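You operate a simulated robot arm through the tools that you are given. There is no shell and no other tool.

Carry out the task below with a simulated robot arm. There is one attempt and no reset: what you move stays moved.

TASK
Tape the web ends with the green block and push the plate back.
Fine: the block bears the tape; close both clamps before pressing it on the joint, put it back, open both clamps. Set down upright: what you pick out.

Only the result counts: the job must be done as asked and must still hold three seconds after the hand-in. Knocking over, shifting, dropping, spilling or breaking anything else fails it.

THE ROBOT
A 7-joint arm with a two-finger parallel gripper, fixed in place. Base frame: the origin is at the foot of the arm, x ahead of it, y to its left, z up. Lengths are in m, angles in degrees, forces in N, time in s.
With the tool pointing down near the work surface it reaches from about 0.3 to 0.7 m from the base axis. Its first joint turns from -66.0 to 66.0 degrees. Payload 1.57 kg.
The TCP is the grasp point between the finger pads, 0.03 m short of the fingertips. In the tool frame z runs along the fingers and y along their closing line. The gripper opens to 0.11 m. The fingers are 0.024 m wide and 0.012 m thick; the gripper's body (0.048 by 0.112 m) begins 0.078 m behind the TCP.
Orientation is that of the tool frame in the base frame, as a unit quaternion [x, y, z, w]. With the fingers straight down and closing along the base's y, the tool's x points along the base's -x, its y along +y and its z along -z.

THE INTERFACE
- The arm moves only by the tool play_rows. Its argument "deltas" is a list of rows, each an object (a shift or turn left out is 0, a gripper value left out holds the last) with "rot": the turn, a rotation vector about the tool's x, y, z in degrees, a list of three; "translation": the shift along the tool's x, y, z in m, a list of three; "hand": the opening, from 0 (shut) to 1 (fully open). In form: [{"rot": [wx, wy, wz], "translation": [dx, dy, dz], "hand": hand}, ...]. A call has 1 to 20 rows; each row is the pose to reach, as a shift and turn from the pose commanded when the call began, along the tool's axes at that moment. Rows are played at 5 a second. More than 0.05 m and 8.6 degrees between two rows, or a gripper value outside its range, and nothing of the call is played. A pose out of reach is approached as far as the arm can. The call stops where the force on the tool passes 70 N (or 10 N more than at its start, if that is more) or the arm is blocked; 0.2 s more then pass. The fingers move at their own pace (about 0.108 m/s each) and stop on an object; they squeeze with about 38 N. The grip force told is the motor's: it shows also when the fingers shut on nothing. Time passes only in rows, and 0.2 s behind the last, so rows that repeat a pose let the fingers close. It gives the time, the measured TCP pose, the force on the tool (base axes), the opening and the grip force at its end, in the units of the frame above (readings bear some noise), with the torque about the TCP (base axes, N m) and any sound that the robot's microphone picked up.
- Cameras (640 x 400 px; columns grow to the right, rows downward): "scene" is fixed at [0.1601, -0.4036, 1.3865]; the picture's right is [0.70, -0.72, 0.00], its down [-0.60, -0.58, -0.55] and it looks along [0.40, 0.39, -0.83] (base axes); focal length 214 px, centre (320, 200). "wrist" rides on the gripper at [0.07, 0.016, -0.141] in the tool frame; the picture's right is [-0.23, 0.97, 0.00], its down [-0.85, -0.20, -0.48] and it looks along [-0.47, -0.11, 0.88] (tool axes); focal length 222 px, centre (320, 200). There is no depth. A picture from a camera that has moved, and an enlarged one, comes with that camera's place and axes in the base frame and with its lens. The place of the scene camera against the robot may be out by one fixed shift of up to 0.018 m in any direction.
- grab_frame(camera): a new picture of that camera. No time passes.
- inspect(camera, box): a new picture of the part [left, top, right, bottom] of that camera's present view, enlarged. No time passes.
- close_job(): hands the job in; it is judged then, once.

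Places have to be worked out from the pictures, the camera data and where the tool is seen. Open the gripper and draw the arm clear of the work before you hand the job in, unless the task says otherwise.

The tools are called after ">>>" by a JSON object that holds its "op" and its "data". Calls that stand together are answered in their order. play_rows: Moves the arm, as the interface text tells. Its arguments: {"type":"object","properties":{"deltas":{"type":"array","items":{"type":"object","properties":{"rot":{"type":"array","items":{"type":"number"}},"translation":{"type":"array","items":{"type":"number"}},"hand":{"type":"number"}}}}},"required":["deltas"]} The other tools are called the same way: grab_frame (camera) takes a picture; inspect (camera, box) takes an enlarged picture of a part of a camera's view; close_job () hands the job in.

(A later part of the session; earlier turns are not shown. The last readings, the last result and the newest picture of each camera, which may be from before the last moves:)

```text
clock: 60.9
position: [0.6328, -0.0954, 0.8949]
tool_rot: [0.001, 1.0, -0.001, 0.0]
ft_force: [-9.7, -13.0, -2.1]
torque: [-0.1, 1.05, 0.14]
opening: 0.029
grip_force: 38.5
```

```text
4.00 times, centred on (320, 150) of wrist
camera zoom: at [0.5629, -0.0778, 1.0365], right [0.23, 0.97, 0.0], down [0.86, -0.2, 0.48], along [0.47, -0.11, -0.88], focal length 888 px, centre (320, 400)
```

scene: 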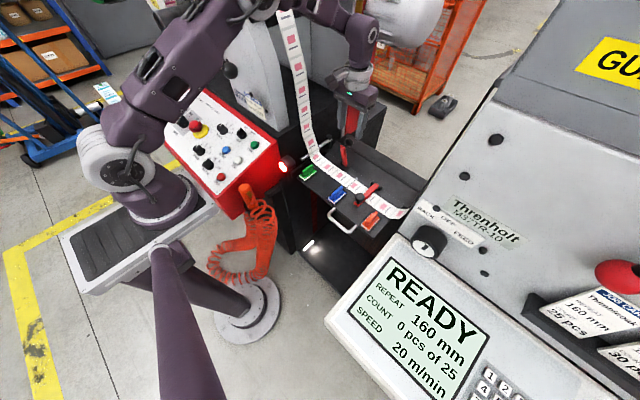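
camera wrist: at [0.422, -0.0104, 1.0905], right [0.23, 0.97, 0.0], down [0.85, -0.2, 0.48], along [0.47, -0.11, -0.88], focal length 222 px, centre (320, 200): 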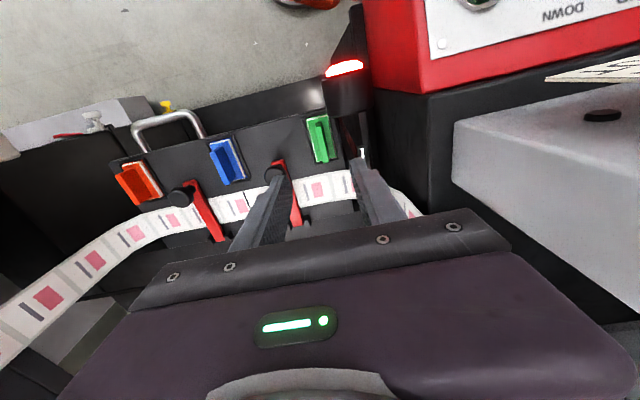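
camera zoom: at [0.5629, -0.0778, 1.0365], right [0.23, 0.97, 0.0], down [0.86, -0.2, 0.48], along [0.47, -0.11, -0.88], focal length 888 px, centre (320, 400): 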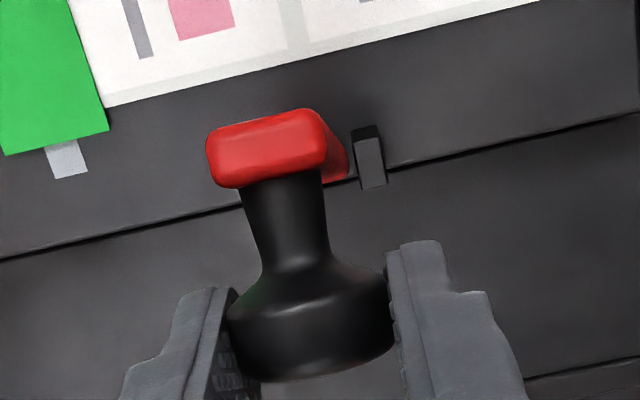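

The grey marker and hinge appear shifted about 5 mm in +x, so at the lever's stop I began to slide the plate. I stop pushing, release the knob, rise, and compare the plate with earlier pictures.

>>> {"op": "play_rows", "data": {"deltas": [{"translation": [0, 0, 0], "hand": 0.4}, {"translation": [0, 0, 0], "hand": 0.5}, {"translation": [0, 0, -0.03], "hand": 0.5}, {"translation": [0, 0, -0.07], "hand": 0.5}, {"translation": [0, 0, -0.1], "hand": 0.5}, {"translation": [0.03, 0, -0.1], "hand": 0.5}]}}

>>> {"op": "inspect", "data": {"camera": "scene", "box": [270, 130, 430, 230]}}

>>> {"op": "inspect", "data": {"camera": "scene", "box": [325, 130, 405, 180]}}

>>> {"op": "grab_frame", "data": {"camera": "wrist"}}

```text
clock: 62.3
position: [0.6025, -0.0942, 0.9953]
tool_rot: [0.0, 1.0, -0.001, -0.001]
ft_force: [-0.5, -0.4, -0.2]
torque: [0.0, -0.01, -0.02]
opening: 0.0548
grip_force: 0.0
```

```text
4.00 times, centred on (350, 180) of scene
camera zoom: at [0.1601, -0.4036, 1.3865], right [0.7, -0.72, 0.0], down [-0.6, -0.58, -0.55], along [0.4, 0.39, -0.83], focal length 858 px, centre (200, 280)
```

zoom: 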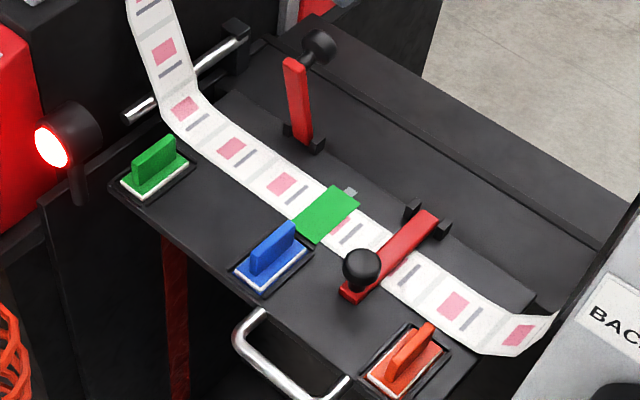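

```text
8.00 times, centred on (365, 155) of scene
camera zoom: at [0.1601, -0.4036, 1.3865], right [0.7, -0.72, 0.0], down [-0.6, -0.58, -0.55], along [0.4, 0.39, -0.83], focal length 1716 px, centre (-40, 560)
```

zoom: 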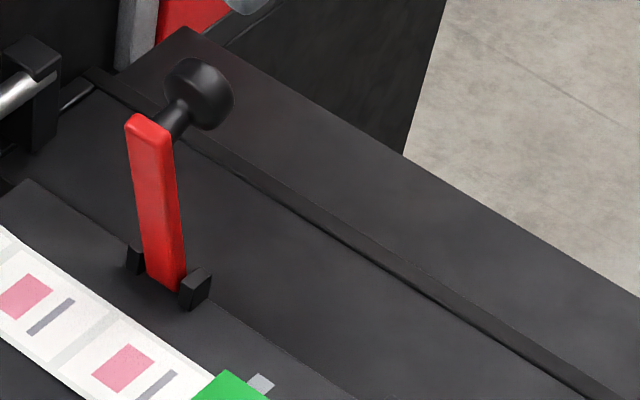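

```text
taken
camera wrist: at [0.5324, -0.0773, 1.1372], right [0.23, 0.97, 0.0], down [0.86, -0.2, 0.48], along [0.47, -0.11, -0.88], focal length 222 px, centre (320, 200)
```

wrist: 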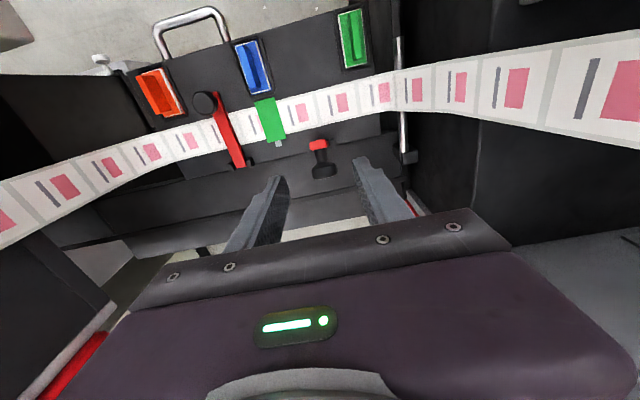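

The plate has crept about 5 mm in +x (the push direction), everything on it undisturbed and the right clamp open. Now the left clamp, with care not to push past its stop: I hover above its knob.

>>> {"op": "play_rows", "data": {"deltas": [{"translation": [0.02, -0.035, 0], "hand": 0.42}, {"translation": [0.04, -0.07, 0], "hand": 0.42}, {"translation": [0.06, -0.105, 0], "hand": 0.42}, {"translation": [0.08, -0.1403, 0], "hand": 0.42}, {"translation": [0.08, -0.1403, 0.045], "hand": 0.42}, {"translation": [0.08, -0.1403, 0.09], "hand": 0.42}, {"translation": [0.08, -0.1403, 0.111], "hand": 0.42}, {"translation": [0.08, -0.1403, 0.111], "hand": 0.42}]}}

>>> {"op": "inspect", "data": {"camera": "wrist", "box": [240, 100, 400, 200]}}

>>> {"op": "grab_frame", "data": {"camera": "wrist"}}

```text
clock: 64.1
position: [0.5228, -0.2358, 0.8798]
tool_rot: [0.0, 1.0, -0.002, 0.0]
ft_force: [-0.3, 0.6, 0.3]
torque: [-0.02, 0.02, -0.04]
opening: 0.0461
grip_force: 0.0
```

```text
4.00 times, centred on (320, 150) of wrist
camera zoom: at [0.4534, -0.2183, 1.0215], right [0.23, 0.97, 0.0], down [0.86, -0.2, 0.48], along [0.47, -0.11, -0.88], focal length 888 px, centre (320, 400)
```

zoom: 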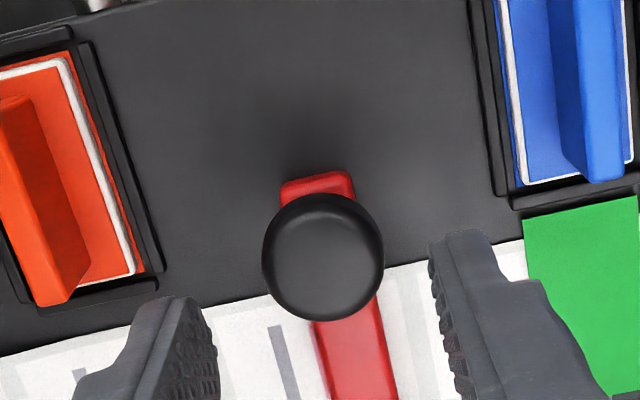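

```text
taken
camera wrist: at [0.4534, -0.2183, 1.0215], right [0.23, 0.97, 0.0], down [0.86, -0.2, 0.48], along [0.47, -0.11, -0.88], focal length 222 px, centre (320, 200)
```

wrist: 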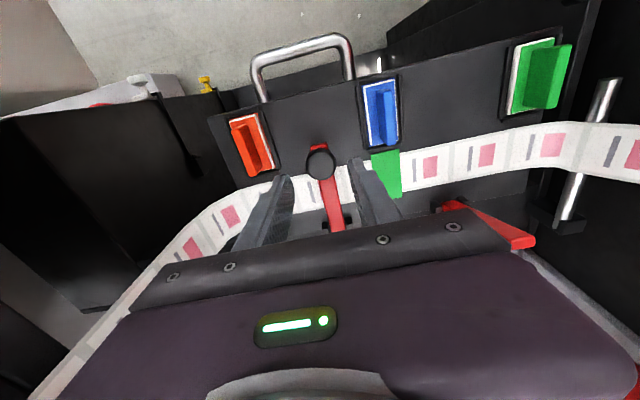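

The left knob is under the tool (1.8 mm off in y). I descend and grip.

>>> {"op": "play_rows", "data": {"deltas": [{"translation": [0, 0.0015, 0.025], "hand": 0.42}, {"translation": [0, 0.0015, 0.05], "hand": 0.42}, {"translation": [0, 0.0015, 0.065], "hand": 0.42}, {"translation": [0, 0.0015, 0.065], "hand": 0.42}, {"translation": [0, 0.0015, 0.065], "hand": 0.0}, {"translation": [0, 0.0015, 0.065], "hand": 0.0}, {"translation": [0, 0.0015, 0.065], "hand": 0.0}]}}

```text
clock: 65.7
position: [0.5225, -0.2356, 0.8159]
tool_rot: [0.001, 1.0, -0.001, -0.001]
ft_force: [2.4, -10.9, -5.2]
torque: [-0.07, 0.29, -0.04]
opening: 0.0288
grip_force: 38.8
```

Gripped. I swing it up along the reversed arc to about 60° lifted.

>>> {"op": "play_rows", "data": {"deltas": [{"translation": [-0.0019, -0.0005, -0.0061], "hand": 0}, {"translation": [-0.0041, -0.001, -0.0121], "hand": 0}, {"translation": [-0.007, -0.001, -0.0187], "hand": 0}, {"translation": [-0.0104, -0.001, -0.0251], "hand": 0}, {"translation": [-0.0143, -0.001, -0.0313], "hand": 0}, {"translation": [-0.0185, -0.001, -0.0371], "hand": 0}, {"translation": [-0.0232, -0.001, -0.0427], "hand": 0}, {"translation": [-0.0283, -0.001, -0.0479], "hand": 0}, {"translation": [-0.0336, -0.001, -0.0528], "hand": 0}, {"translation": [-0.0394, -0.001, -0.0572], "hand": 0}, {"translation": [-0.0454, -0.001, -0.0613], "hand": 0}, {"translation": [-0.0517, -0.001, -0.0649], "hand": 0}, {"translation": [-0.0582, -0.001, -0.0681], "hand": 0}, {"translation": [-0.0649, -0.001, -0.0708], "hand": 0}]}}

>>> {"op": "inspect", "data": {"camera": "scene", "box": [330, 140, 410, 190]}}

>>> {"op": "inspect", "data": {"camera": "scene", "box": [270, 130, 430, 230]}}

```text
clock: 68.7
position: [0.5866, -0.234, 0.8898]
tool_rot: [0.001, 1.0, -0.001, -0.001]
ft_force: [-1.9, -15.9, -18.3]
torque: [-0.16, 1.01, -0.02]
opening: 0.0291
grip_force: 39.1
```

```text
8.00 times, centred on (370, 165) of scene
camera zoom: at [0.1605, -0.4041, 1.3863], right [0.7, -0.72, 0.0], down [-0.6, -0.58, -0.55], along [0.4, 0.39, -0.83], focal length 1716 px, centre (-80, 480)
```

zoom: 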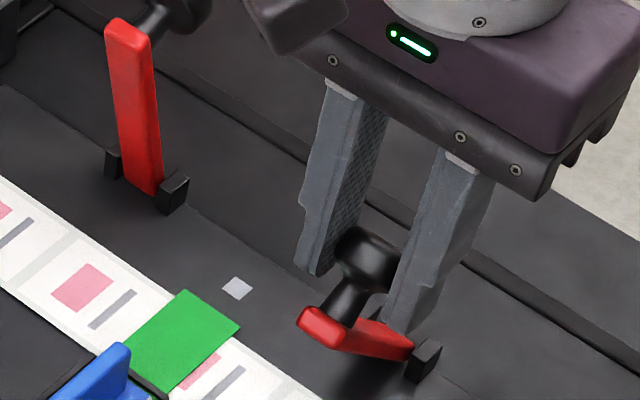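

```text
4.00 times, centred on (350, 180) of scene
camera zoom: at [0.1605, -0.4041, 1.3863], right [0.7, -0.72, 0.0], down [-0.6, -0.58, -0.55], along [0.4, 0.39, -0.83], focal length 858 px, centre (200, 280)
```

zoom: 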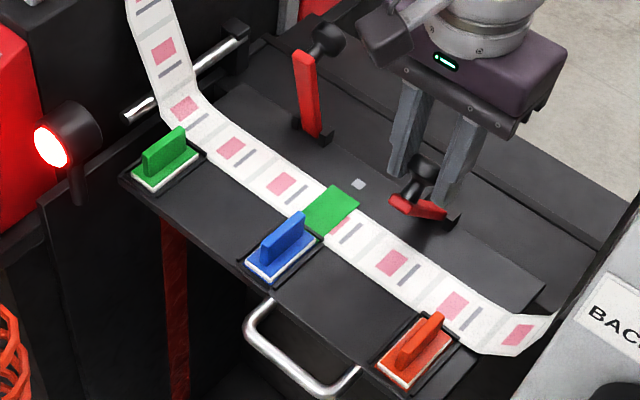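

The plate slid with the lever this time (about 19 mm total), as its sliding resistance is low; the left bar is raised but not fully open. I zoom in to see how the plate parts sit relative to web and tape.

>>> {"op": "inspect", "data": {"camera": "scene", "box": [325, 170, 373, 200]}}

>>> {"op": "inspect", "data": {"camera": "wrist", "box": [240, 80, 400, 180]}}

>>> {"op": "inspect", "data": {"camera": "scene", "box": [290, 145, 354, 185]}}

```text
13.33 times, centred on (349, 185) of scene
camera zoom: at [0.1605, -0.4041, 1.3863], right [0.7, -0.72, 0.0], down [-0.6, -0.58, -0.55], along [0.4, 0.39, -0.83], focal length 2860 px, centre (-67, 400)
```

zoom: 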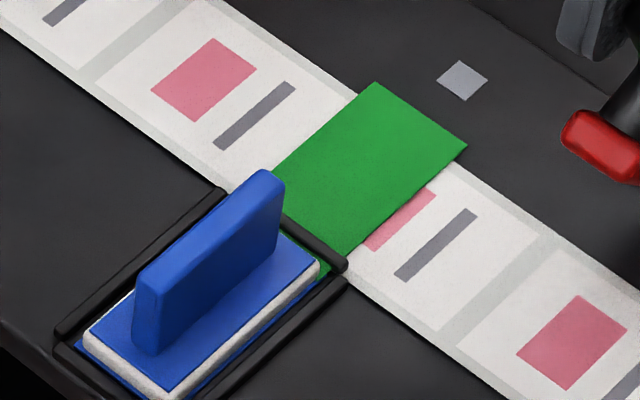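

```text
4.00 times, centred on (320, 130) of wrist
camera zoom: at [0.5178, -0.218, 1.0313], right [0.23, 0.97, 0.0], down [0.86, -0.2, 0.48], along [0.46, -0.11, -0.88], focal length 888 px, centre (320, 480)
```

zoom: 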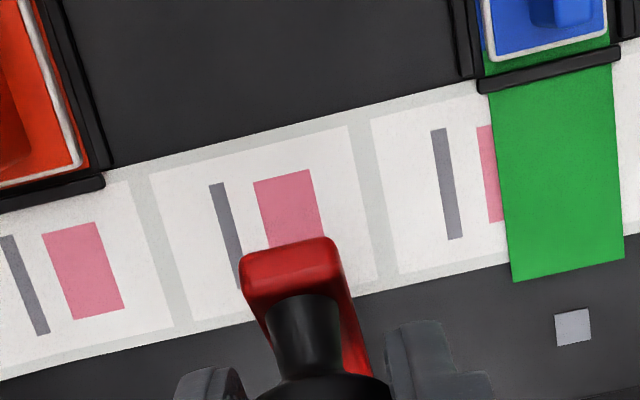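

```text
10.00 times, centred on (322, 165) of scene
camera zoom: at [0.1605, -0.4041, 1.3863], right [0.7, -0.72, 0.0], down [-0.6, -0.58, -0.55], along [0.4, 0.39, -0.83], focal length 2145 px, centre (300, 550)
```

zoom: 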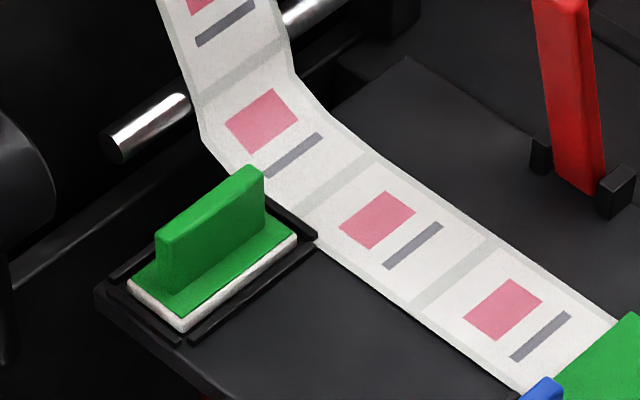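

The web stays put while rims pass beneath harmlessly; the tape remains on the joint. I release the knob, rise and relocate it for a better grip.

>>> {"op": "play_rows", "data": {"deltas": [{"translation": [0, 0, 0], "hand": 0.42}, {"translation": [0, 0, 0], "hand": 0.42}, {"translation": [0, 0, -0.03], "hand": 0.42}, {"translation": [0, 0, -0.06], "hand": 0.42}, {"translation": [0, 0, -0.06], "hand": 0.42}]}}

>>> {"op": "inspect", "data": {"camera": "wrist", "box": [240, 100, 400, 200]}}

>>> {"op": "inspect", "data": {"camera": "scene", "box": [335, 145, 415, 195]}}

```text
clock: 69.9
position: [0.5878, -0.2327, 0.9509]
tool_rot: [-0.001, 1.0, -0.001, 0.001]
ft_force: [0.5, 0.5, 0.9]
torque: [0.01, 0.02, 0.03]
opening: 0.0465
grip_force: 0.1
```

```text
4.00 times, centred on (320, 150) of wrist
camera zoom: at [0.5177, -0.2164, 1.092], right [0.23, 0.97, 0.0], down [0.86, -0.2, 0.48], along [0.47, -0.11, -0.88], focal length 888 px, centre (320, 400)
```

zoom: 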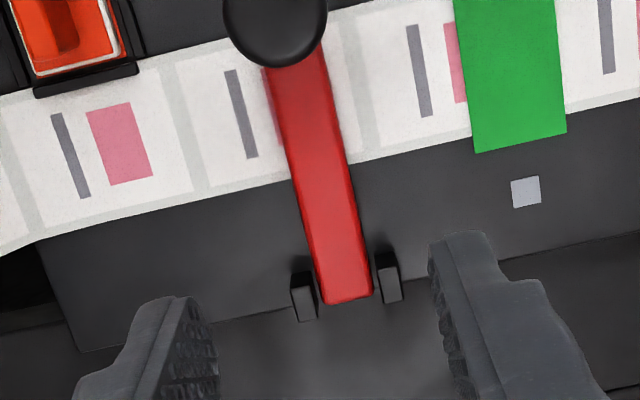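

```text
8.00 times, centred on (375, 170) of scene
camera zoom: at [0.1601, -0.4036, 1.3865], right [0.7, -0.72, 0.0], down [-0.6, -0.58, -0.55], along [0.4, 0.39, -0.83], focal length 1716 px, centre (-120, 440)
```

zoom: 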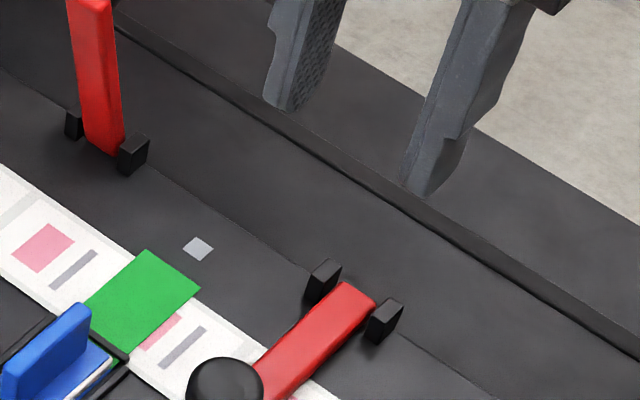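

On release the left lever dropped back closed (it is free-swinging and only rests open past vertical); my hard grip twists against the rotating knob and drags the plate. I will regrip with a much lighter squeeze. First I hover over the knob, now shifted with the plate.

>>> {"op": "play_rows", "data": {"deltas": [{"translation": [0.025, -0.001, 0.0], "hand": 0.42}, {"translation": [0.05, -0.002, 0.03], "hand": 0.42}, {"translation": [0.051, -0.002, 0.066], "hand": 0.42}, {"translation": [0.051, -0.002, 0.066], "hand": 0.42}]}}

>>> {"op": "inspect", "data": {"camera": "wrist", "box": [240, 100, 400, 200]}}

>>> {"op": "grab_frame", "data": {"camera": "wrist"}}

```text
clock: 70.9
position: [0.5371, -0.2392, 0.8812]
tool_rot: [0.001, 1.0, -0.001, 0.001]
ft_force: [0.2, 0.1, -0.1]
torque: [0.02, -0.01, 0.02]
opening: 0.0461
grip_force: 0.1
```

```text
4.00 times, centred on (320, 150) of wrist
camera zoom: at [0.4679, -0.2207, 1.0234], right [0.23, 0.97, 0.0], down [0.86, -0.2, 0.48], along [0.47, -0.11, -0.88], focal length 888 px, centre (320, 400)
```

zoom: 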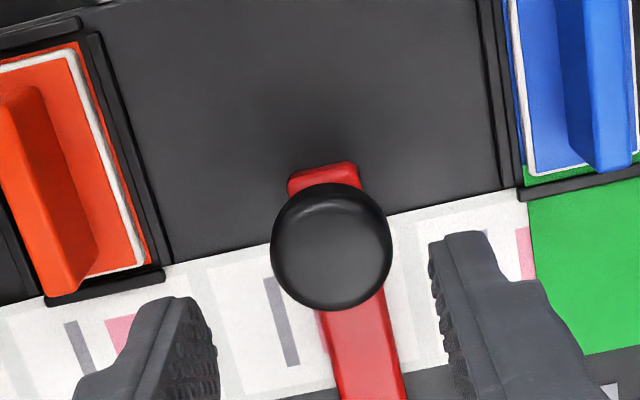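

```text
taken
camera wrist: at [0.4679, -0.2207, 1.0234], right [0.23, 0.97, 0.0], down [0.86, -0.2, 0.48], along [0.47, -0.11, -0.88], focal length 222 px, centre (320, 200)
```

wrist: 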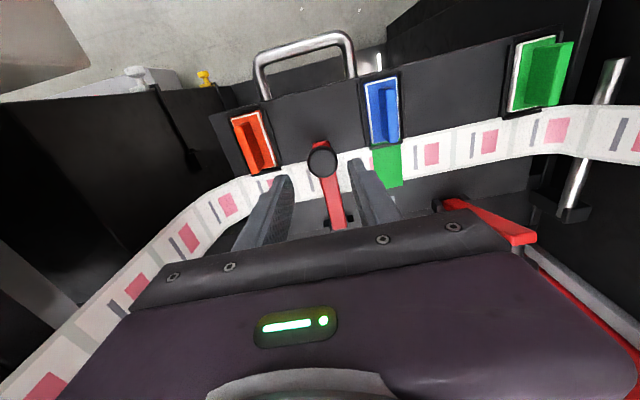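

Knob at about (0.536,-0.234). I descend and try a light grip by commanding an opening only just below the knob's width.

>>> {"op": "play_rows", "data": {"deltas": [{"translation": [0.001, 0.0035, 0.025], "hand": 0.42}, {"translation": [0.001, 0.0035, 0.05], "hand": 0.42}, {"translation": [0.001, 0.0035, 0.063], "hand": 0.42}, {"translation": [0.001, 0.0035, 0.063], "hand": 0.3}, {"translation": [0.001, 0.0035, 0.063], "hand": 0.255}, {"translation": [0.001, 0.0035, 0.063], "hand": 0.255}, {"translation": [0.001, 0.0035, 0.063], "hand": 0.255}]}}

```text
clock: 72.5
position: [0.5344, -0.2357, 0.8188]
tool_rot: [0.0, 1.0, -0.002, 0.0]
ft_force: [0.5, -4.5, -1.1]
torque: [-0.04, 0.08, -0.01]
opening: 0.029
grip_force: 38.8
```

The motor still gives full squeeze. I try a command even closer to the knob's own width.

>>> {"op": "play_rows", "data": {"deltas": [{"translation": [0, 0, 0], "hand": 0.264}, {"translation": [0, 0, 0], "hand": 0.264}]}}

>>> {"op": "play_rows", "data": {"deltas": [{"translation": [0, 0, 0], "hand": 0.262}, {"translation": [0, 0, 0], "hand": 0.262}]}}

```text
clock: 73.1
position: [0.5356, -0.2343, 0.8184]
tool_rot: [0.0, 1.0, -0.001, 0.001]
ft_force: [-0.7, -2.2, 0.2]
torque: [-0.01, 0.02, -0.02]
opening: 0.0307
grip_force: 0.8
```

```text
clock: 73.7
position: [0.5353, -0.2357, 0.818]
tool_rot: [0.0, 1.0, -0.001, 0.0]
ft_force: [-0.3, -2.2, -0.3]
torque: [0.0, 0.02, 0.0]
opening: 0.0308
grip_force: 1.4
```

Lowering the command slowly raises the force gradually; I step down for a gentle grip.

>>> {"op": "play_rows", "data": {"deltas": [{"translation": [0, 0.0, 0], "hand": 0.256}, {"translation": [0, 0.0, 0], "hand": 0.256}]}}

>>> {"op": "play_rows", "data": {"deltas": [{"translation": [0, 0.0, 0], "hand": 0.25}, {"translation": [0, 0.0, 0], "hand": 0.25}]}}

>>> {"op": "play_rows", "data": {"deltas": [{"translation": [0, 0.0, 0], "hand": 0.24}, {"translation": [0, 0.0, 0], "hand": 0.24}]}}

```text
clock: 74.3
position: [0.5363, -0.235, 0.8204]
tool_rot: [-0.001, 1.0, -0.001, 0.0]
ft_force: [-0.8, -1.9, -0.5]
torque: [-0.05, -0.01, 0.0]
opening: 0.0301
grip_force: 1.3
```

```text
clock: 74.9
position: [0.5362, -0.2356, 0.8187]
tool_rot: [-0.001, 1.0, -0.001, -0.001]
ft_force: [-0.2, -4.5, -0.5]
torque: [-0.01, -0.01, -0.01]
opening: 0.0302
grip_force: 1.7
```

```text
clock: 75.5
position: [0.5349, -0.2339, 0.8184]
tool_rot: [0.0, 1.0, -0.001, 0.0]
ft_force: [0.5, -4.6, -0.6]
torque: [-0.08, 0.02, -0.02]
opening: 0.03
grip_force: 2.3
```

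The force now rises gently. I centre y by -1 mm and go for roughly 6–8 N.

>>> {"op": "play_rows", "data": {"deltas": [{"translation": [0, -0.001, 0], "hand": 0.22}, {"translation": [0, -0.001, 0], "hand": 0.2}, {"translation": [0, -0.001, 0], "hand": 0.19}, {"translation": [0, -0.001, 0], "hand": 0.19}]}}

```text
clock: 76.5
position: [0.5339, -0.2353, 0.8188]
tool_rot: [0.0, 1.0, -0.001, 0.0]
ft_force: [-0.7, -9.2, -8.9]
torque: [-0.07, 0.79, -0.03]
opening: 0.029
grip_force: 39.3
```

The grip is all-or-nothing, so instead I will turn the tool with the lever so the pads don't twist against the knob. I release, then pitch the tool in place so the fingers point forward by ~50°.

>>> {"op": "play_rows", "data": {"deltas": [{"translation": [0, 0, 0], "hand": 0.42}, {"translation": [0, 0, 0], "hand": 0.42}, {"translation": [0, 0, -0.002], "rot": [0, -8, 0], "hand": 0.42}, {"translation": [0, 0, -0.002], "rot": [0, -16, 0], "hand": 0.42}]}}

>>> {"op": "grab_frame", "data": {"camera": "scene"}}

>>> {"op": "inspect", "data": {"camera": "scene", "box": [300, 140, 428, 220]}}

```text
clock: 77.5
position: [0.5354, -0.234, 0.8219]
tool_rot: [0.0, 0.99, -0.001, 0.139]
ft_force: [-0.2, -0.2, -0.2]
torque: [-0.03, 0.02, -0.02]
opening: 0.0463
grip_force: 0.1
```

```text
taken
```

scene: 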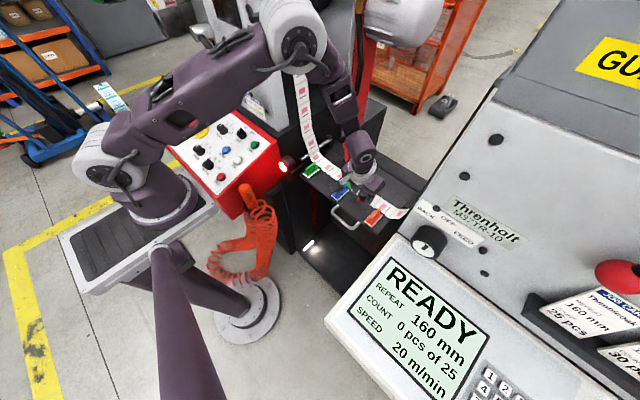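

```text
5.00 times, centred on (364, 180) of scene
camera zoom: at [0.1602, -0.4036, 1.3865], right [0.7, -0.72, 0.0], down [-0.6, -0.58, -0.55], along [0.4, 0.39, -0.83], focal length 1072 px, centre (100, 300)
```

zoom: 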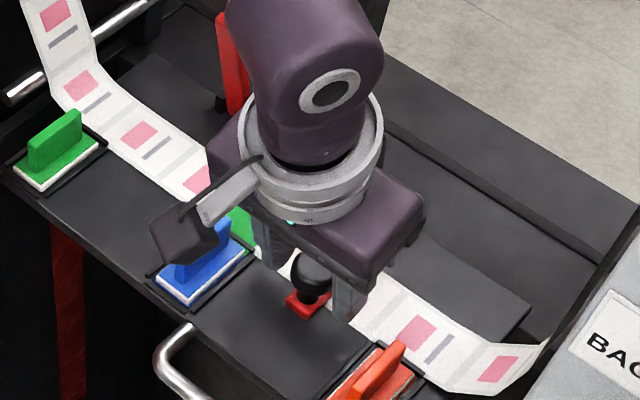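

Orientation turns the right way (hand tilting back toward the robot) with clearance. I continue to about 48°.

>>> {"op": "play_rows", "data": {"deltas": [{"translation": [0, 0, 0], "rot": [0, -8, 0], "hand": 0.42}, {"translation": [0, 0, 0], "rot": [0, -16, 0], "hand": 0.42}, {"translation": [0, 0, 0], "rot": [0, -24, 0], "hand": 0.42}, {"translation": [0, 0, 0], "rot": [0, -32, 0], "hand": 0.42}, {"translation": [0, 0, 0], "rot": [0, -32, 0], "hand": 0.42}]}}

>>> {"op": "inspect", "data": {"camera": "scene", "box": [300, 140, 428, 220]}}

>>> {"op": "grab_frame", "data": {"camera": "wrist"}}

```text
clock: 78.7
position: [0.5367, -0.2349, 0.8231]
tool_rot: [0.0, 0.914, 0.0, 0.407]
ft_force: [0.4, 0.3, -0.1]
torque: [0.0, 0.04, 0.03]
opening: 0.0462
grip_force: 0.1
```

```text
5.00 times, centred on (364, 180) of scene
camera zoom: at [0.1601, -0.4036, 1.3865], right [0.7, -0.72, 0.0], down [-0.6, -0.58, -0.55], along [0.4, 0.39, -0.83], focal length 1072 px, centre (100, 300)
```

zoom: 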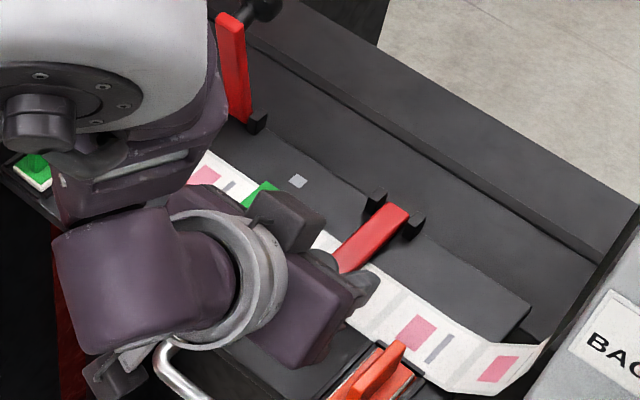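

```text
taken
camera wrist: at [0.3846, -0.2177, 0.8656], right [0.15, 0.97, 0.17], down [0.22, -0.2, 0.96], along [0.96, -0.11, -0.24], focal length 222 px, centre (320, 200)
```

wrist: 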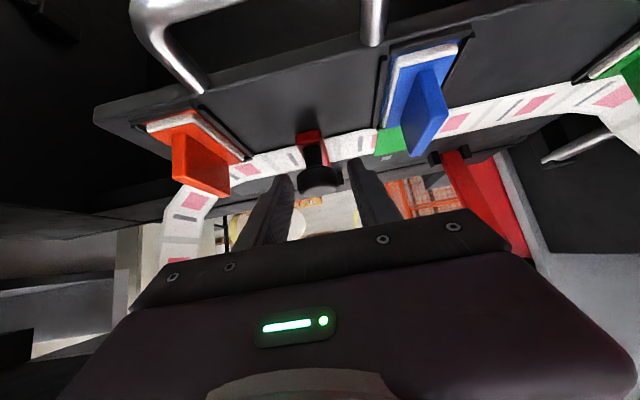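

The fingers straddle the knob from the front at 48° pitch. I grip and raise the lever the first ~30° (mostly vertical motion), then check that the plate stays put.

>>> {"op": "play_rows", "data": {"deltas": [{"translation": [0, 0, 0], "hand": 0.0}, {"translation": [0, 0, 0], "hand": 0.0}, {"translation": [0, 0, 0], "hand": 0.0}, {"translation": [-0.0058, 0, -0.0027], "hand": 0}, {"translation": [-0.0117, 0, -0.005], "hand": 0}, {"translation": [-0.0186, 0, -0.0073], "hand": 0}, {"translation": [-0.0256, 0, -0.0091], "hand": 0}, {"translation": [-0.0328, 0, -0.0103], "hand": 0}, {"translation": [-0.0399, 0, -0.0111], "hand": 0}, {"translation": [-0.0473, 0, -0.0113], "hand": 0}]}}

>>> {"op": "inspect", "data": {"camera": "scene", "box": [300, 140, 428, 220]}}

>>> {"op": "grab_frame", "data": {"camera": "wrist"}}

```text
clock: 80.9
position: [0.5592, -0.2343, 0.8669]
tool_rot: [0.0, 0.913, -0.002, 0.407]
ft_force: [-0.9, -11.8, -11.1]
torque: [-0.2, 0.87, 0.01]
opening: 0.0282
grip_force: 38.0
```

```text
5.00 times, centred on (364, 180) of scene
camera zoom: at [0.1603, -0.404, 1.3864], right [0.7, -0.72, 0.0], down [-0.6, -0.58, -0.55], along [0.4, 0.39, -0.83], focal length 1072 px, centre (100, 300)
```

zoom: 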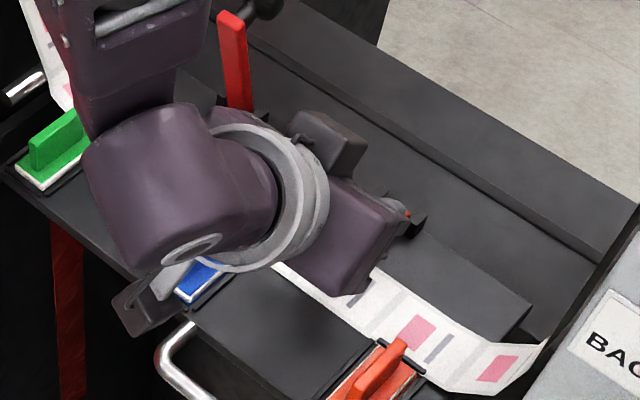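

```text
taken
camera wrist: at [0.4075, -0.2177, 0.9094], right [0.15, 0.97, 0.17], down [0.22, -0.2, 0.96], along [0.96, -0.11, -0.24], focal length 222 px, centre (320, 200)
```

wrist: 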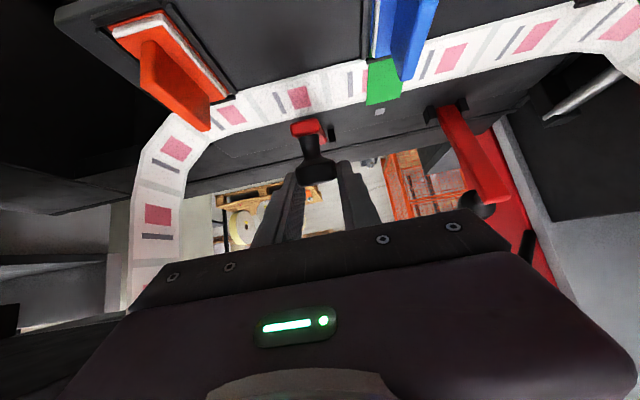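

The plate is holding still. I continue the arc, now turning the tool along with the lever (slightly leading, so the twist helps it open).

>>> {"op": "play_rows", "data": {"deltas": [{"translation": [-0.0072, 0, 0.0003], "rot": [0, 5, 0], "hand": 0}, {"translation": [-0.0144, 0, 0.0009], "rot": [0, 10, 0], "hand": 0}, {"translation": [-0.0216, 0, 0.0023], "rot": [0, 15, 0], "hand": 0}, {"translation": [-0.0286, 0, 0.004], "rot": [0, 20, 0], "hand": 0}, {"translation": [-0.0355, 0, 0.0063], "rot": [0, 25, 0], "hand": 0}, {"translation": [-0.0422, 0, 0.009], "rot": [0, 30, 0], "hand": 0}, {"translation": [-0.0487, 0, 0.0122], "rot": [0, 35, 0], "hand": 0}]}}

>>> {"op": "inspect", "data": {"camera": "scene", "box": [300, 140, 428, 220]}}

>>> {"op": "grab_frame", "data": {"camera": "wrist"}}

```text
clock: 82.5
position: [0.6011, -0.2357, 0.8941]
tool_rot: [0.0, 0.994, -0.002, 0.112]
ft_force: [-2.1, -15.4, 8.8]
torque: [-0.32, -0.07, 0.27]
opening: 0.028
grip_force: 38.0
```

```text
5.00 times, centred on (364, 180) of scene
camera zoom: at [0.1599, -0.4039, 1.3865], right [0.7, -0.72, 0.0], down [-0.6, -0.58, -0.55], along [0.4, 0.39, -0.83], focal length 1072 px, centre (100, 300)
```

zoom: 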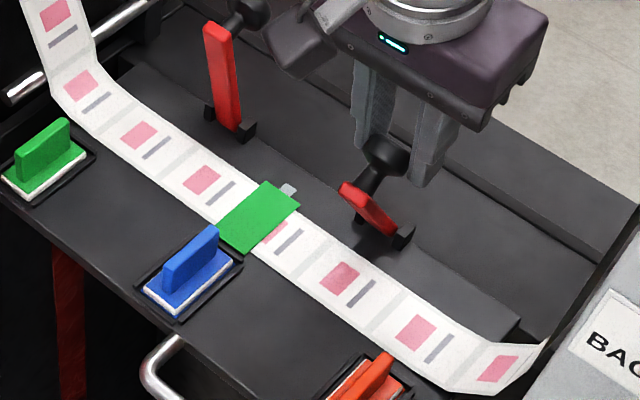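

```text
taken
camera wrist: at [0.501, -0.2177, 1.0169], right [0.22, 0.97, 0.05], down [0.73, -0.2, 0.66], along [0.65, -0.11, -0.75], focal length 222 px, centre (320, 200)
```

wrist: 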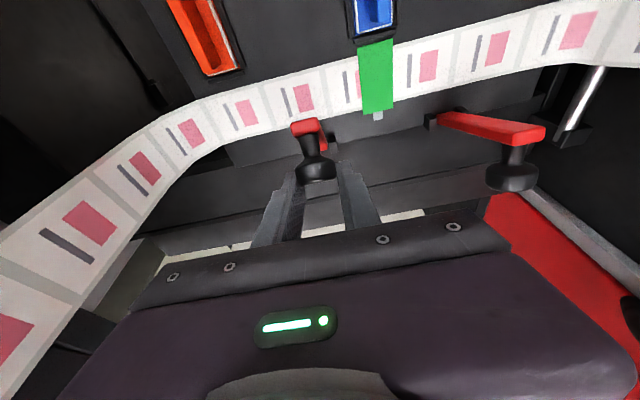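

Good: the twist assist carried the plate back near its original place and the bar is now ~60° up. I continue the remaining ~15° with tool rotation.

>>> {"op": "play_rows", "data": {"deltas": [{"translation": [-0.0072, -0.001, 0.0003], "rot": [0, 4, 0], "hand": 0}, {"translation": [-0.0144, -0.001, 0.0013], "rot": [0, 8, 0], "hand": 0}, {"translation": [-0.0216, -0.001, 0.0026], "rot": [0, 12, 0], "hand": 0}, {"translation": [-0.0276, -0.001, 0.0042], "rot": [0, 16, 0], "hand": 0}]}}

>>> {"op": "inspect", "data": {"camera": "scene", "box": [300, 140, 428, 220]}}

>>> {"op": "inspect", "data": {"camera": "wrist", "box": [240, 100, 400, 200]}}

```text
clock: 83.5
position: [0.6272, -0.2338, 0.8958]
tool_rot: [-0.001, 1.0, 0.0, -0.026]
ft_force: [0.9, -12.7, 1.8]
torque: [-0.11, 0.02, 0.33]
opening: 0.0276
grip_force: 37.6
```

```text
5.00 times, centred on (364, 180) of scene
camera zoom: at [0.1601, -0.4039, 1.3864], right [0.7, -0.72, 0.0], down [-0.6, -0.58, -0.55], along [0.4, 0.39, -0.83], focal length 1072 px, centre (100, 300)
```

zoom: 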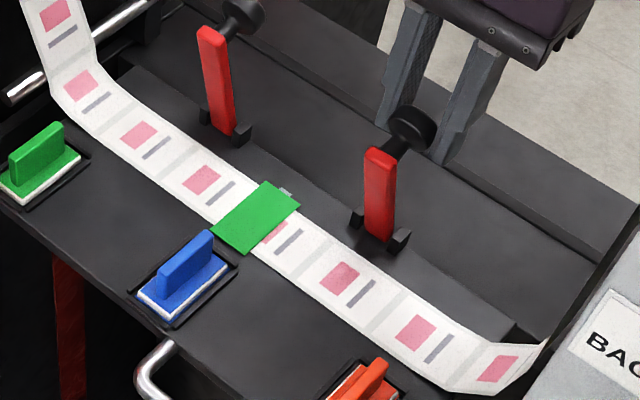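

```text
4.00 times, centred on (320, 150) of wrist
camera zoom: at [0.5659, -0.218, 1.0409], right [0.23, 0.97, -0.01], down [0.88, -0.2, 0.43], along [0.42, -0.11, -0.9], focal length 888 px, centre (320, 400)
```

zoom: 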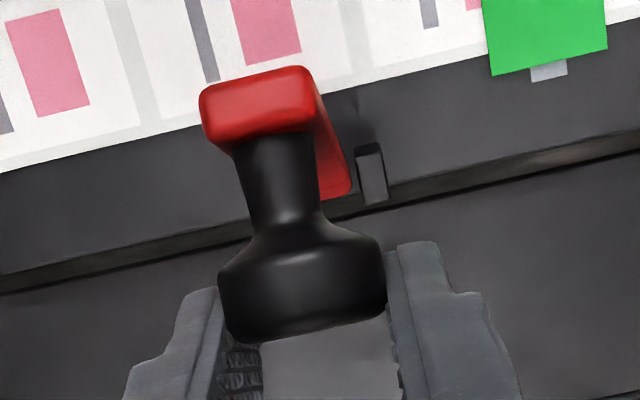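

Almost there; the bar still leans a few degrees more than its original stance. I move a further 12 mm with small tool rotation.

>>> {"op": "play_rows", "data": {"deltas": [{"translation": [-0.004, -0.001, 0.0], "rot": [0, 3, 0], "hand": 0}, {"translation": [-0.008, -0.001, 0.0005], "rot": [0, 6, 0], "hand": 0}, {"translation": [-0.012, -0.001, 0.001], "rot": [0, 8, 0], "hand": 0}]}}

>>> {"op": "inspect", "data": {"camera": "scene", "box": [300, 140, 428, 220]}}

>>> {"op": "inspect", "data": {"camera": "wrist", "box": [240, 100, 400, 200]}}

```text
clock: 84.4
position: [0.6136, -0.2342, 0.8934]
tool_rot: [-0.005, 0.998, -0.014, -0.068]
ft_force: [3.3, -8.9, -7.9]
torque: [-0.21, -0.33, 0.14]
opening: 0.0276
grip_force: 38.2
out of reach, approached as far as the arm can: row 1, 2, 3
stopped in row 3: the force on the tool passed its limit at 71 N (the readings are from after the stop); the commanded pose is now the measured one
```

```text
5.00 times, centred on (364, 180) of scene
camera zoom: at [0.1604, -0.4038, 1.3864], right [0.7, -0.72, 0.0], down [-0.6, -0.58, -0.55], along [0.4, 0.39, -0.83], focal length 1072 px, centre (100, 300)
```

zoom: 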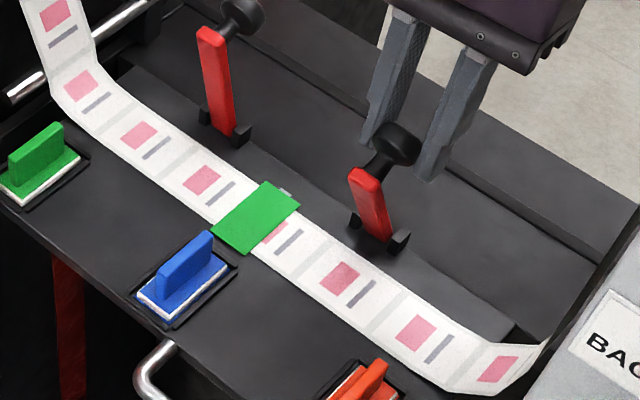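

```text
4.00 times, centred on (320, 150) of wrist
camera zoom: at [0.5639, -0.2147, 1.0423], right [0.21, 0.98, -0.06], down [0.92, -0.18, 0.36], along [0.34, -0.13, -0.93], focal length 888 px, centre (320, 400)
```

zoom: 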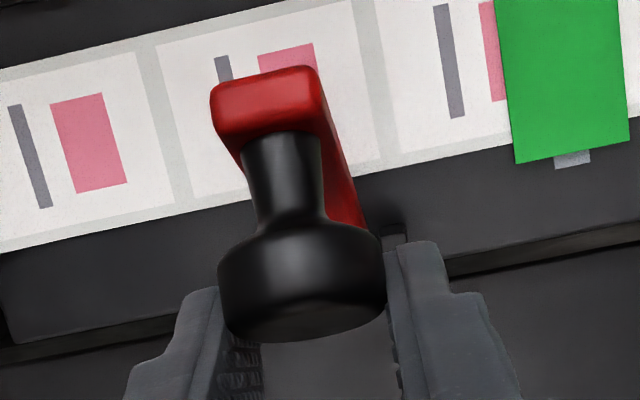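

That tilt is beyond reach at this distance, so the arm backed off a little. I return to the reachable pose with the tool nearly vertical while keeping the grip.

>>> {"op": "play_rows", "data": {"deltas": [{"translation": [-0.004, 0.0, -0.0012], "rot": [-0.5, -1.6, 0.2], "hand": 0}, {"translation": [-0.009, 0.0, -0.0026], "rot": [-1, -3.2, 0.4], "hand": 0}, {"translation": [-0.0131, 0.0, -0.0039], "rot": [-1.6, -4.8, 0.57], "hand": 0}, {"translation": [-0.0131, 0.0, -0.0039], "rot": [-1.6, -4.8, 0.57], "hand": 0}]}}

>>> {"op": "inspect", "data": {"camera": "scene", "box": [300, 140, 428, 220]}}

>>> {"op": "inspect", "data": {"camera": "wrist", "box": [240, 100, 400, 200]}}

```text
clock: 85.4
position: [0.6283, -0.2342, 0.8946]
tool_rot: [-0.001, 1.0, 0.001, -0.028]
ft_force: [-0.3, -25.0, -27.2]
torque: [-0.14, 0.25, 0.3]
opening: 0.0269
grip_force: 38.1
```

```text
5.00 times, centred on (364, 180) of scene
camera zoom: at [0.1606, -0.4045, 1.3862], right [0.7, -0.72, 0.0], down [-0.6, -0.58, -0.55], along [0.4, 0.39, -0.83], focal length 1072 px, centre (100, 300)
```

zoom: 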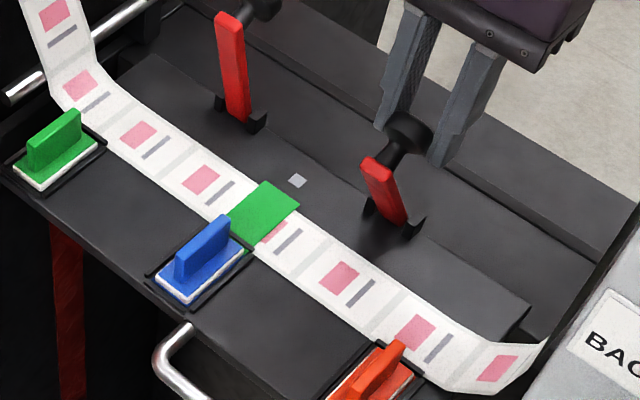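

```text
4.00 times, centred on (320, 150) of wrist
camera zoom: at [0.5659, -0.2186, 1.039], right [0.23, 0.97, -0.01], down [0.88, -0.2, 0.43], along [0.42, -0.11, -0.9], focal length 888 px, centre (320, 400)
```

zoom: 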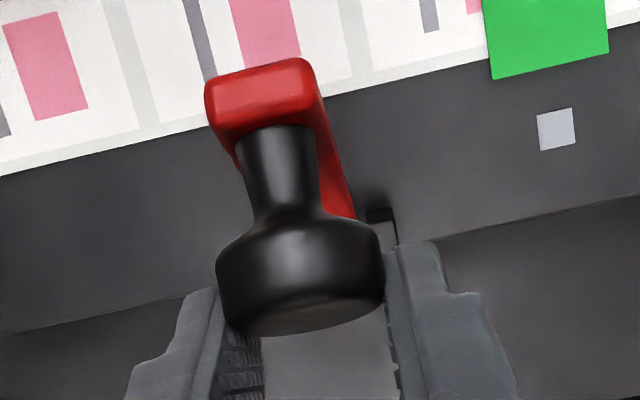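

The plate slid to the same +20 mm place as before, possibly its rear stop. If so, pushing on will open the lever against that stop; I try a further 12 mm in +x with the tool brought upright.

>>> {"op": "play_rows", "data": {"deltas": [{"translation": [-0.003, -0.001, -0.001], "rot": [0, -2, 0], "hand": 0}, {"translation": [-0.006, -0.001, -0.001], "rot": [0, -4, 0], "hand": 0}, {"translation": [-0.009, -0.001, -0.001], "rot": [0, -6, 0], "hand": 0}, {"translation": [-0.012, -0.001, -0.001], "rot": [0, -6, 0], "hand": 0}]}}

>>> {"op": "inspect", "data": {"camera": "scene", "box": [300, 140, 428, 220]}}

>>> {"op": "inspect", "data": {"camera": "wrist", "box": [240, 100, 400, 200]}}

```text
clock: 86.4
position: [0.6402, -0.2353, 0.8945]
tool_rot: [-0.001, 1.0, 0.003, 0.025]
ft_force: [-1.3, -20.0, -17.1]
torque: [-0.19, 0.34, 0.25]
opening: 0.0266
grip_force: 37.5
```

```text
5.00 times, centred on (364, 180) of scene
camera zoom: at [0.1604, -0.4042, 1.3863], right [0.7, -0.72, 0.0], down [-0.6, -0.58, -0.55], along [0.4, 0.39, -0.83], focal length 1072 px, centre (100, 300)
```

zoom: 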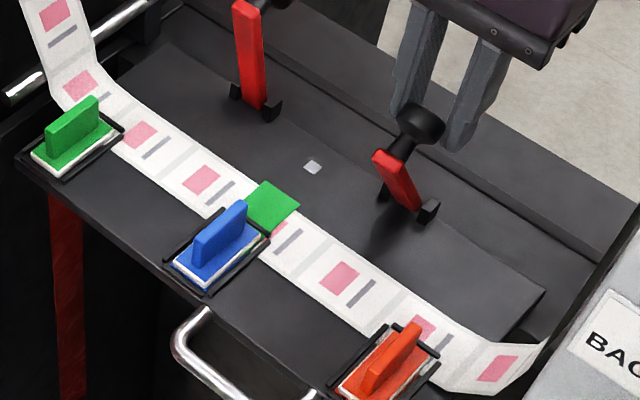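

```text
4.00 times, centred on (320, 150) of wrist
camera zoom: at [0.5637, -0.2189, 1.0335], right [0.22, 0.97, 0.02], down [0.83, -0.2, 0.52], along [0.51, -0.1, -0.85], focal length 888 px, centre (320, 400)
```

zoom: 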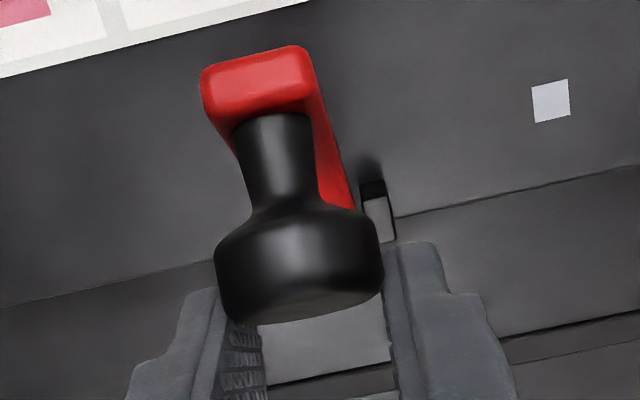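

The plate slides with hardly any force, so lever angle is governed by tool rotation and knob height only. I draw the plate back to its starting place with the lever still held up, then will regrip with more forward pitch so the whole swing stays within reach.

>>> {"op": "play_rows", "data": {"deltas": [{"translation": [0.008, 0.001, 0], "hand": 0}, {"translation": [0.016, 0.002, 0], "hand": 0}, {"translation": [0.024, 0.002, 0], "hand": 0}, {"translation": [0.032, 0.002, 0], "hand": 0}, {"translation": [0.036, 0.002, 0], "hand": 0}, {"translation": [0.036, 0.002, 0], "hand": 0}]}}

>>> {"op": "inspect", "data": {"camera": "scene", "box": [300, 140, 428, 220]}}

>>> {"op": "inspect", "data": {"camera": "wrist", "box": [240, 100, 400, 200]}}

```text
clock: 87.8
position: [0.6038, -0.2355, 0.8962]
tool_rot: [-0.001, 1.0, -0.002, 0.027]
ft_force: [2.6, -35.1, 7.3]
torque: [-0.41, -0.43, 0.47]
opening: 0.0267
grip_force: 38.0
```

```text
5.00 times, centred on (364, 180) of scene
camera zoom: at [0.16, -0.4044, 1.3863], right [0.7, -0.72, 0.0], down [-0.6, -0.58, -0.55], along [0.4, 0.39, -0.83], focal length 1072 px, centre (100, 300)
```

zoom: 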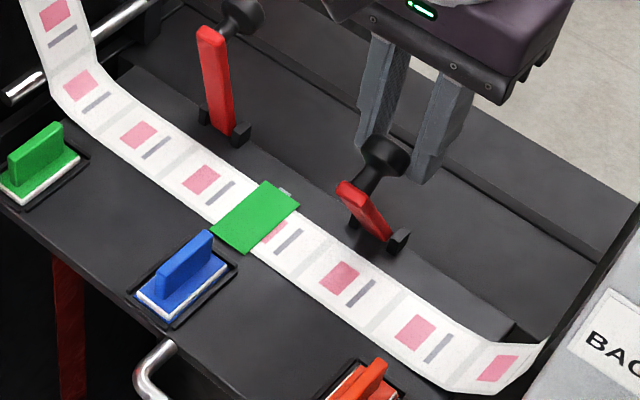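

```text
4.00 times, centred on (320, 150) of wrist
camera zoom: at [0.5271, -0.2178, 1.0332], right [0.22, 0.97, 0.01], down [0.83, -0.2, 0.52], along [0.51, -0.11, -0.85], focal length 888 px, centre (320, 400)
```

zoom: 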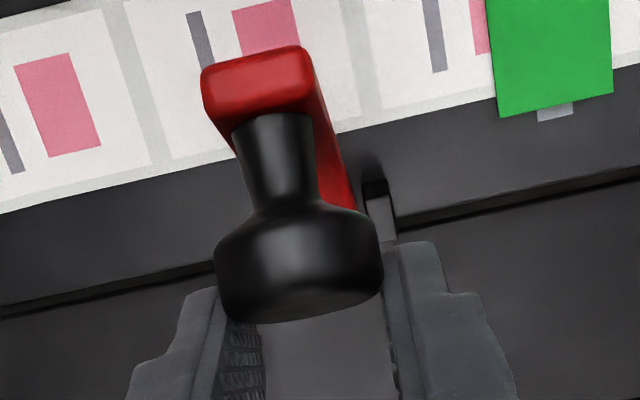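

The plate is back at its start. I lower the lever gently most of the way down before releasing it.

>>> {"op": "play_rows", "data": {"deltas": [{"translation": [0.008, 0, 0.005], "hand": 0}, {"translation": [0.016, 0, 0.011], "hand": 0}, {"translation": [0.024, 0, 0.018], "hand": 0}, {"translation": [0.032, 0, 0.027], "hand": 0}, {"translation": [0.038, 0, 0.036], "hand": 0}, {"translation": [0.043, 0, 0.045], "hand": 0}, {"translation": [0.047, 0, 0.054], "hand": 0}, {"translation": [0.047, 0, 0.054], "hand": 0.42}, {"translation": [0.047, 0, 0.054], "hand": 0.42}, {"translation": [0.047, 0, 0.01], "hand": 0.42}, {"translation": [0.047, 0, -0.01], "hand": 0.42}]}}

>>> {"op": "inspect", "data": {"camera": "scene", "box": [300, 140, 428, 220]}}

>>> {"op": "inspect", "data": {"camera": "wrist", "box": [240, 100, 400, 200]}}

```text
clock: 90.2
position: [0.5568, -0.2311, 0.9017]
tool_rot: [-0.001, 1.0, 0.002, 0.024]
ft_force: [0.0, 0.6, 0.1]
torque: [0.01, -0.04, 0.0]
opening: 0.0462
grip_force: 0.0
```

```text
5.00 times, centred on (364, 180) of scene
camera zoom: at [0.1601, -0.4036, 1.3865], right [0.7, -0.72, 0.0], down [-0.6, -0.58, -0.55], along [0.4, 0.39, -0.83], focal length 1072 px, centre (100, 300)
```

zoom: 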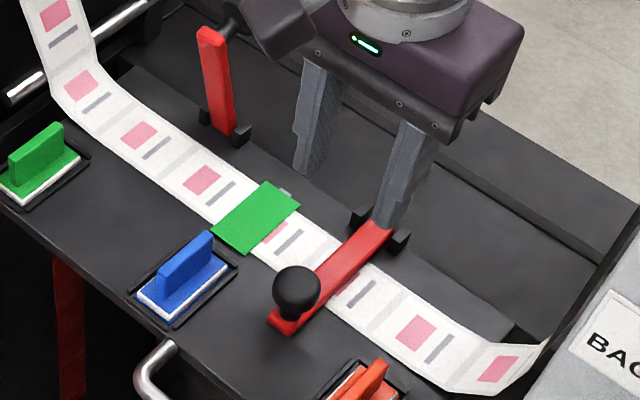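

```text
4.00 times, centred on (320, 150) of wrist
camera zoom: at [0.4805, -0.2157, 1.0399], right [0.22, 0.97, 0.02], down [0.83, -0.2, 0.52], along [0.51, -0.1, -0.85], focal length 888 px, centre (320, 400)
```

zoom: 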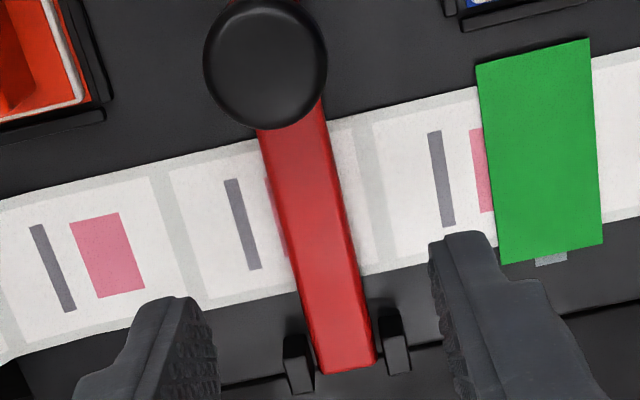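

The lever is down again and the plate is at its start. I reposition over the knob at (0.518,-0.234), then pitch the tool forward about 58° before gripping.

>>> {"op": "play_rows", "data": {"deltas": [{"translation": [0.04, -0.002, 0], "hand": 0.42}, {"translation": [0.0415, -0.002, 0.03], "hand": 0.42}, {"translation": [0.0427, -0.002, 0.06], "hand": 0.42}, {"translation": [0.0427, -0.002, 0.0765], "hand": 0.42}, {"translation": [0.0427, -0.002, 0.0765], "rot": [0, -8, 0], "hand": 0.42}, {"translation": [0.0427, -0.002, 0.0765], "rot": [0, -16, 0], "hand": 0.42}, {"translation": [0.0427, -0.002, 0.0765], "rot": [0, -24, 0], "hand": 0.42}, {"translation": [0.0427, -0.002, 0.0765], "rot": [0, -32, 0], "hand": 0.42}, {"translation": [0.0427, -0.002, 0.0765], "rot": [0, -40, 0], "hand": 0.42}, {"translation": [0.0427, -0.002, 0.0765], "rot": [0, -48, 0], "hand": 0.42}, {"translation": [0.0427, -0.002, 0.0765], "rot": [0, -55, 0], "hand": 0.42}, {"translation": [0.0427, -0.002, 0.0765], "rot": [0, -55, 0], "hand": 0.42}]}}

>>> {"op": "inspect", "data": {"camera": "scene", "box": [300, 140, 428, 220]}}

>>> {"op": "grab_frame", "data": {"camera": "wrist"}}

```text
clock: 92.8
position: [0.5156, -0.2351, 0.8236]
tool_rot: [0.001, 0.875, 0.002, 0.485]
ft_force: [0.1, -0.5, 0.7]
torque: [0.0, -0.01, 0.0]
opening: 0.0459
grip_force: 0.0
```

```text
5.00 times, centred on (364, 180) of scene
camera zoom: at [0.1601, -0.4036, 1.3865], right [0.7, -0.72, 0.0], down [-0.6, -0.58, -0.55], along [0.4, 0.39, -0.83], focal length 1072 px, centre (100, 300)
```

zoom: 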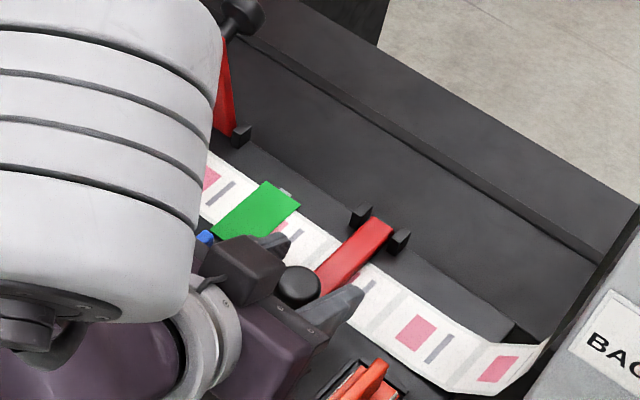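

```text
taken
camera wrist: at [0.3599, -0.2182, 0.8395], right [0.12, 0.97, 0.2], down [0.05, -0.2, 0.98], along [0.99, -0.11, -0.07], focal length 222 px, centre (320, 200)
```

wrist: 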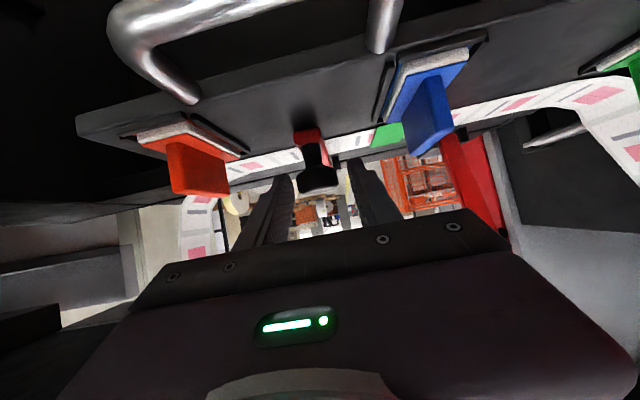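

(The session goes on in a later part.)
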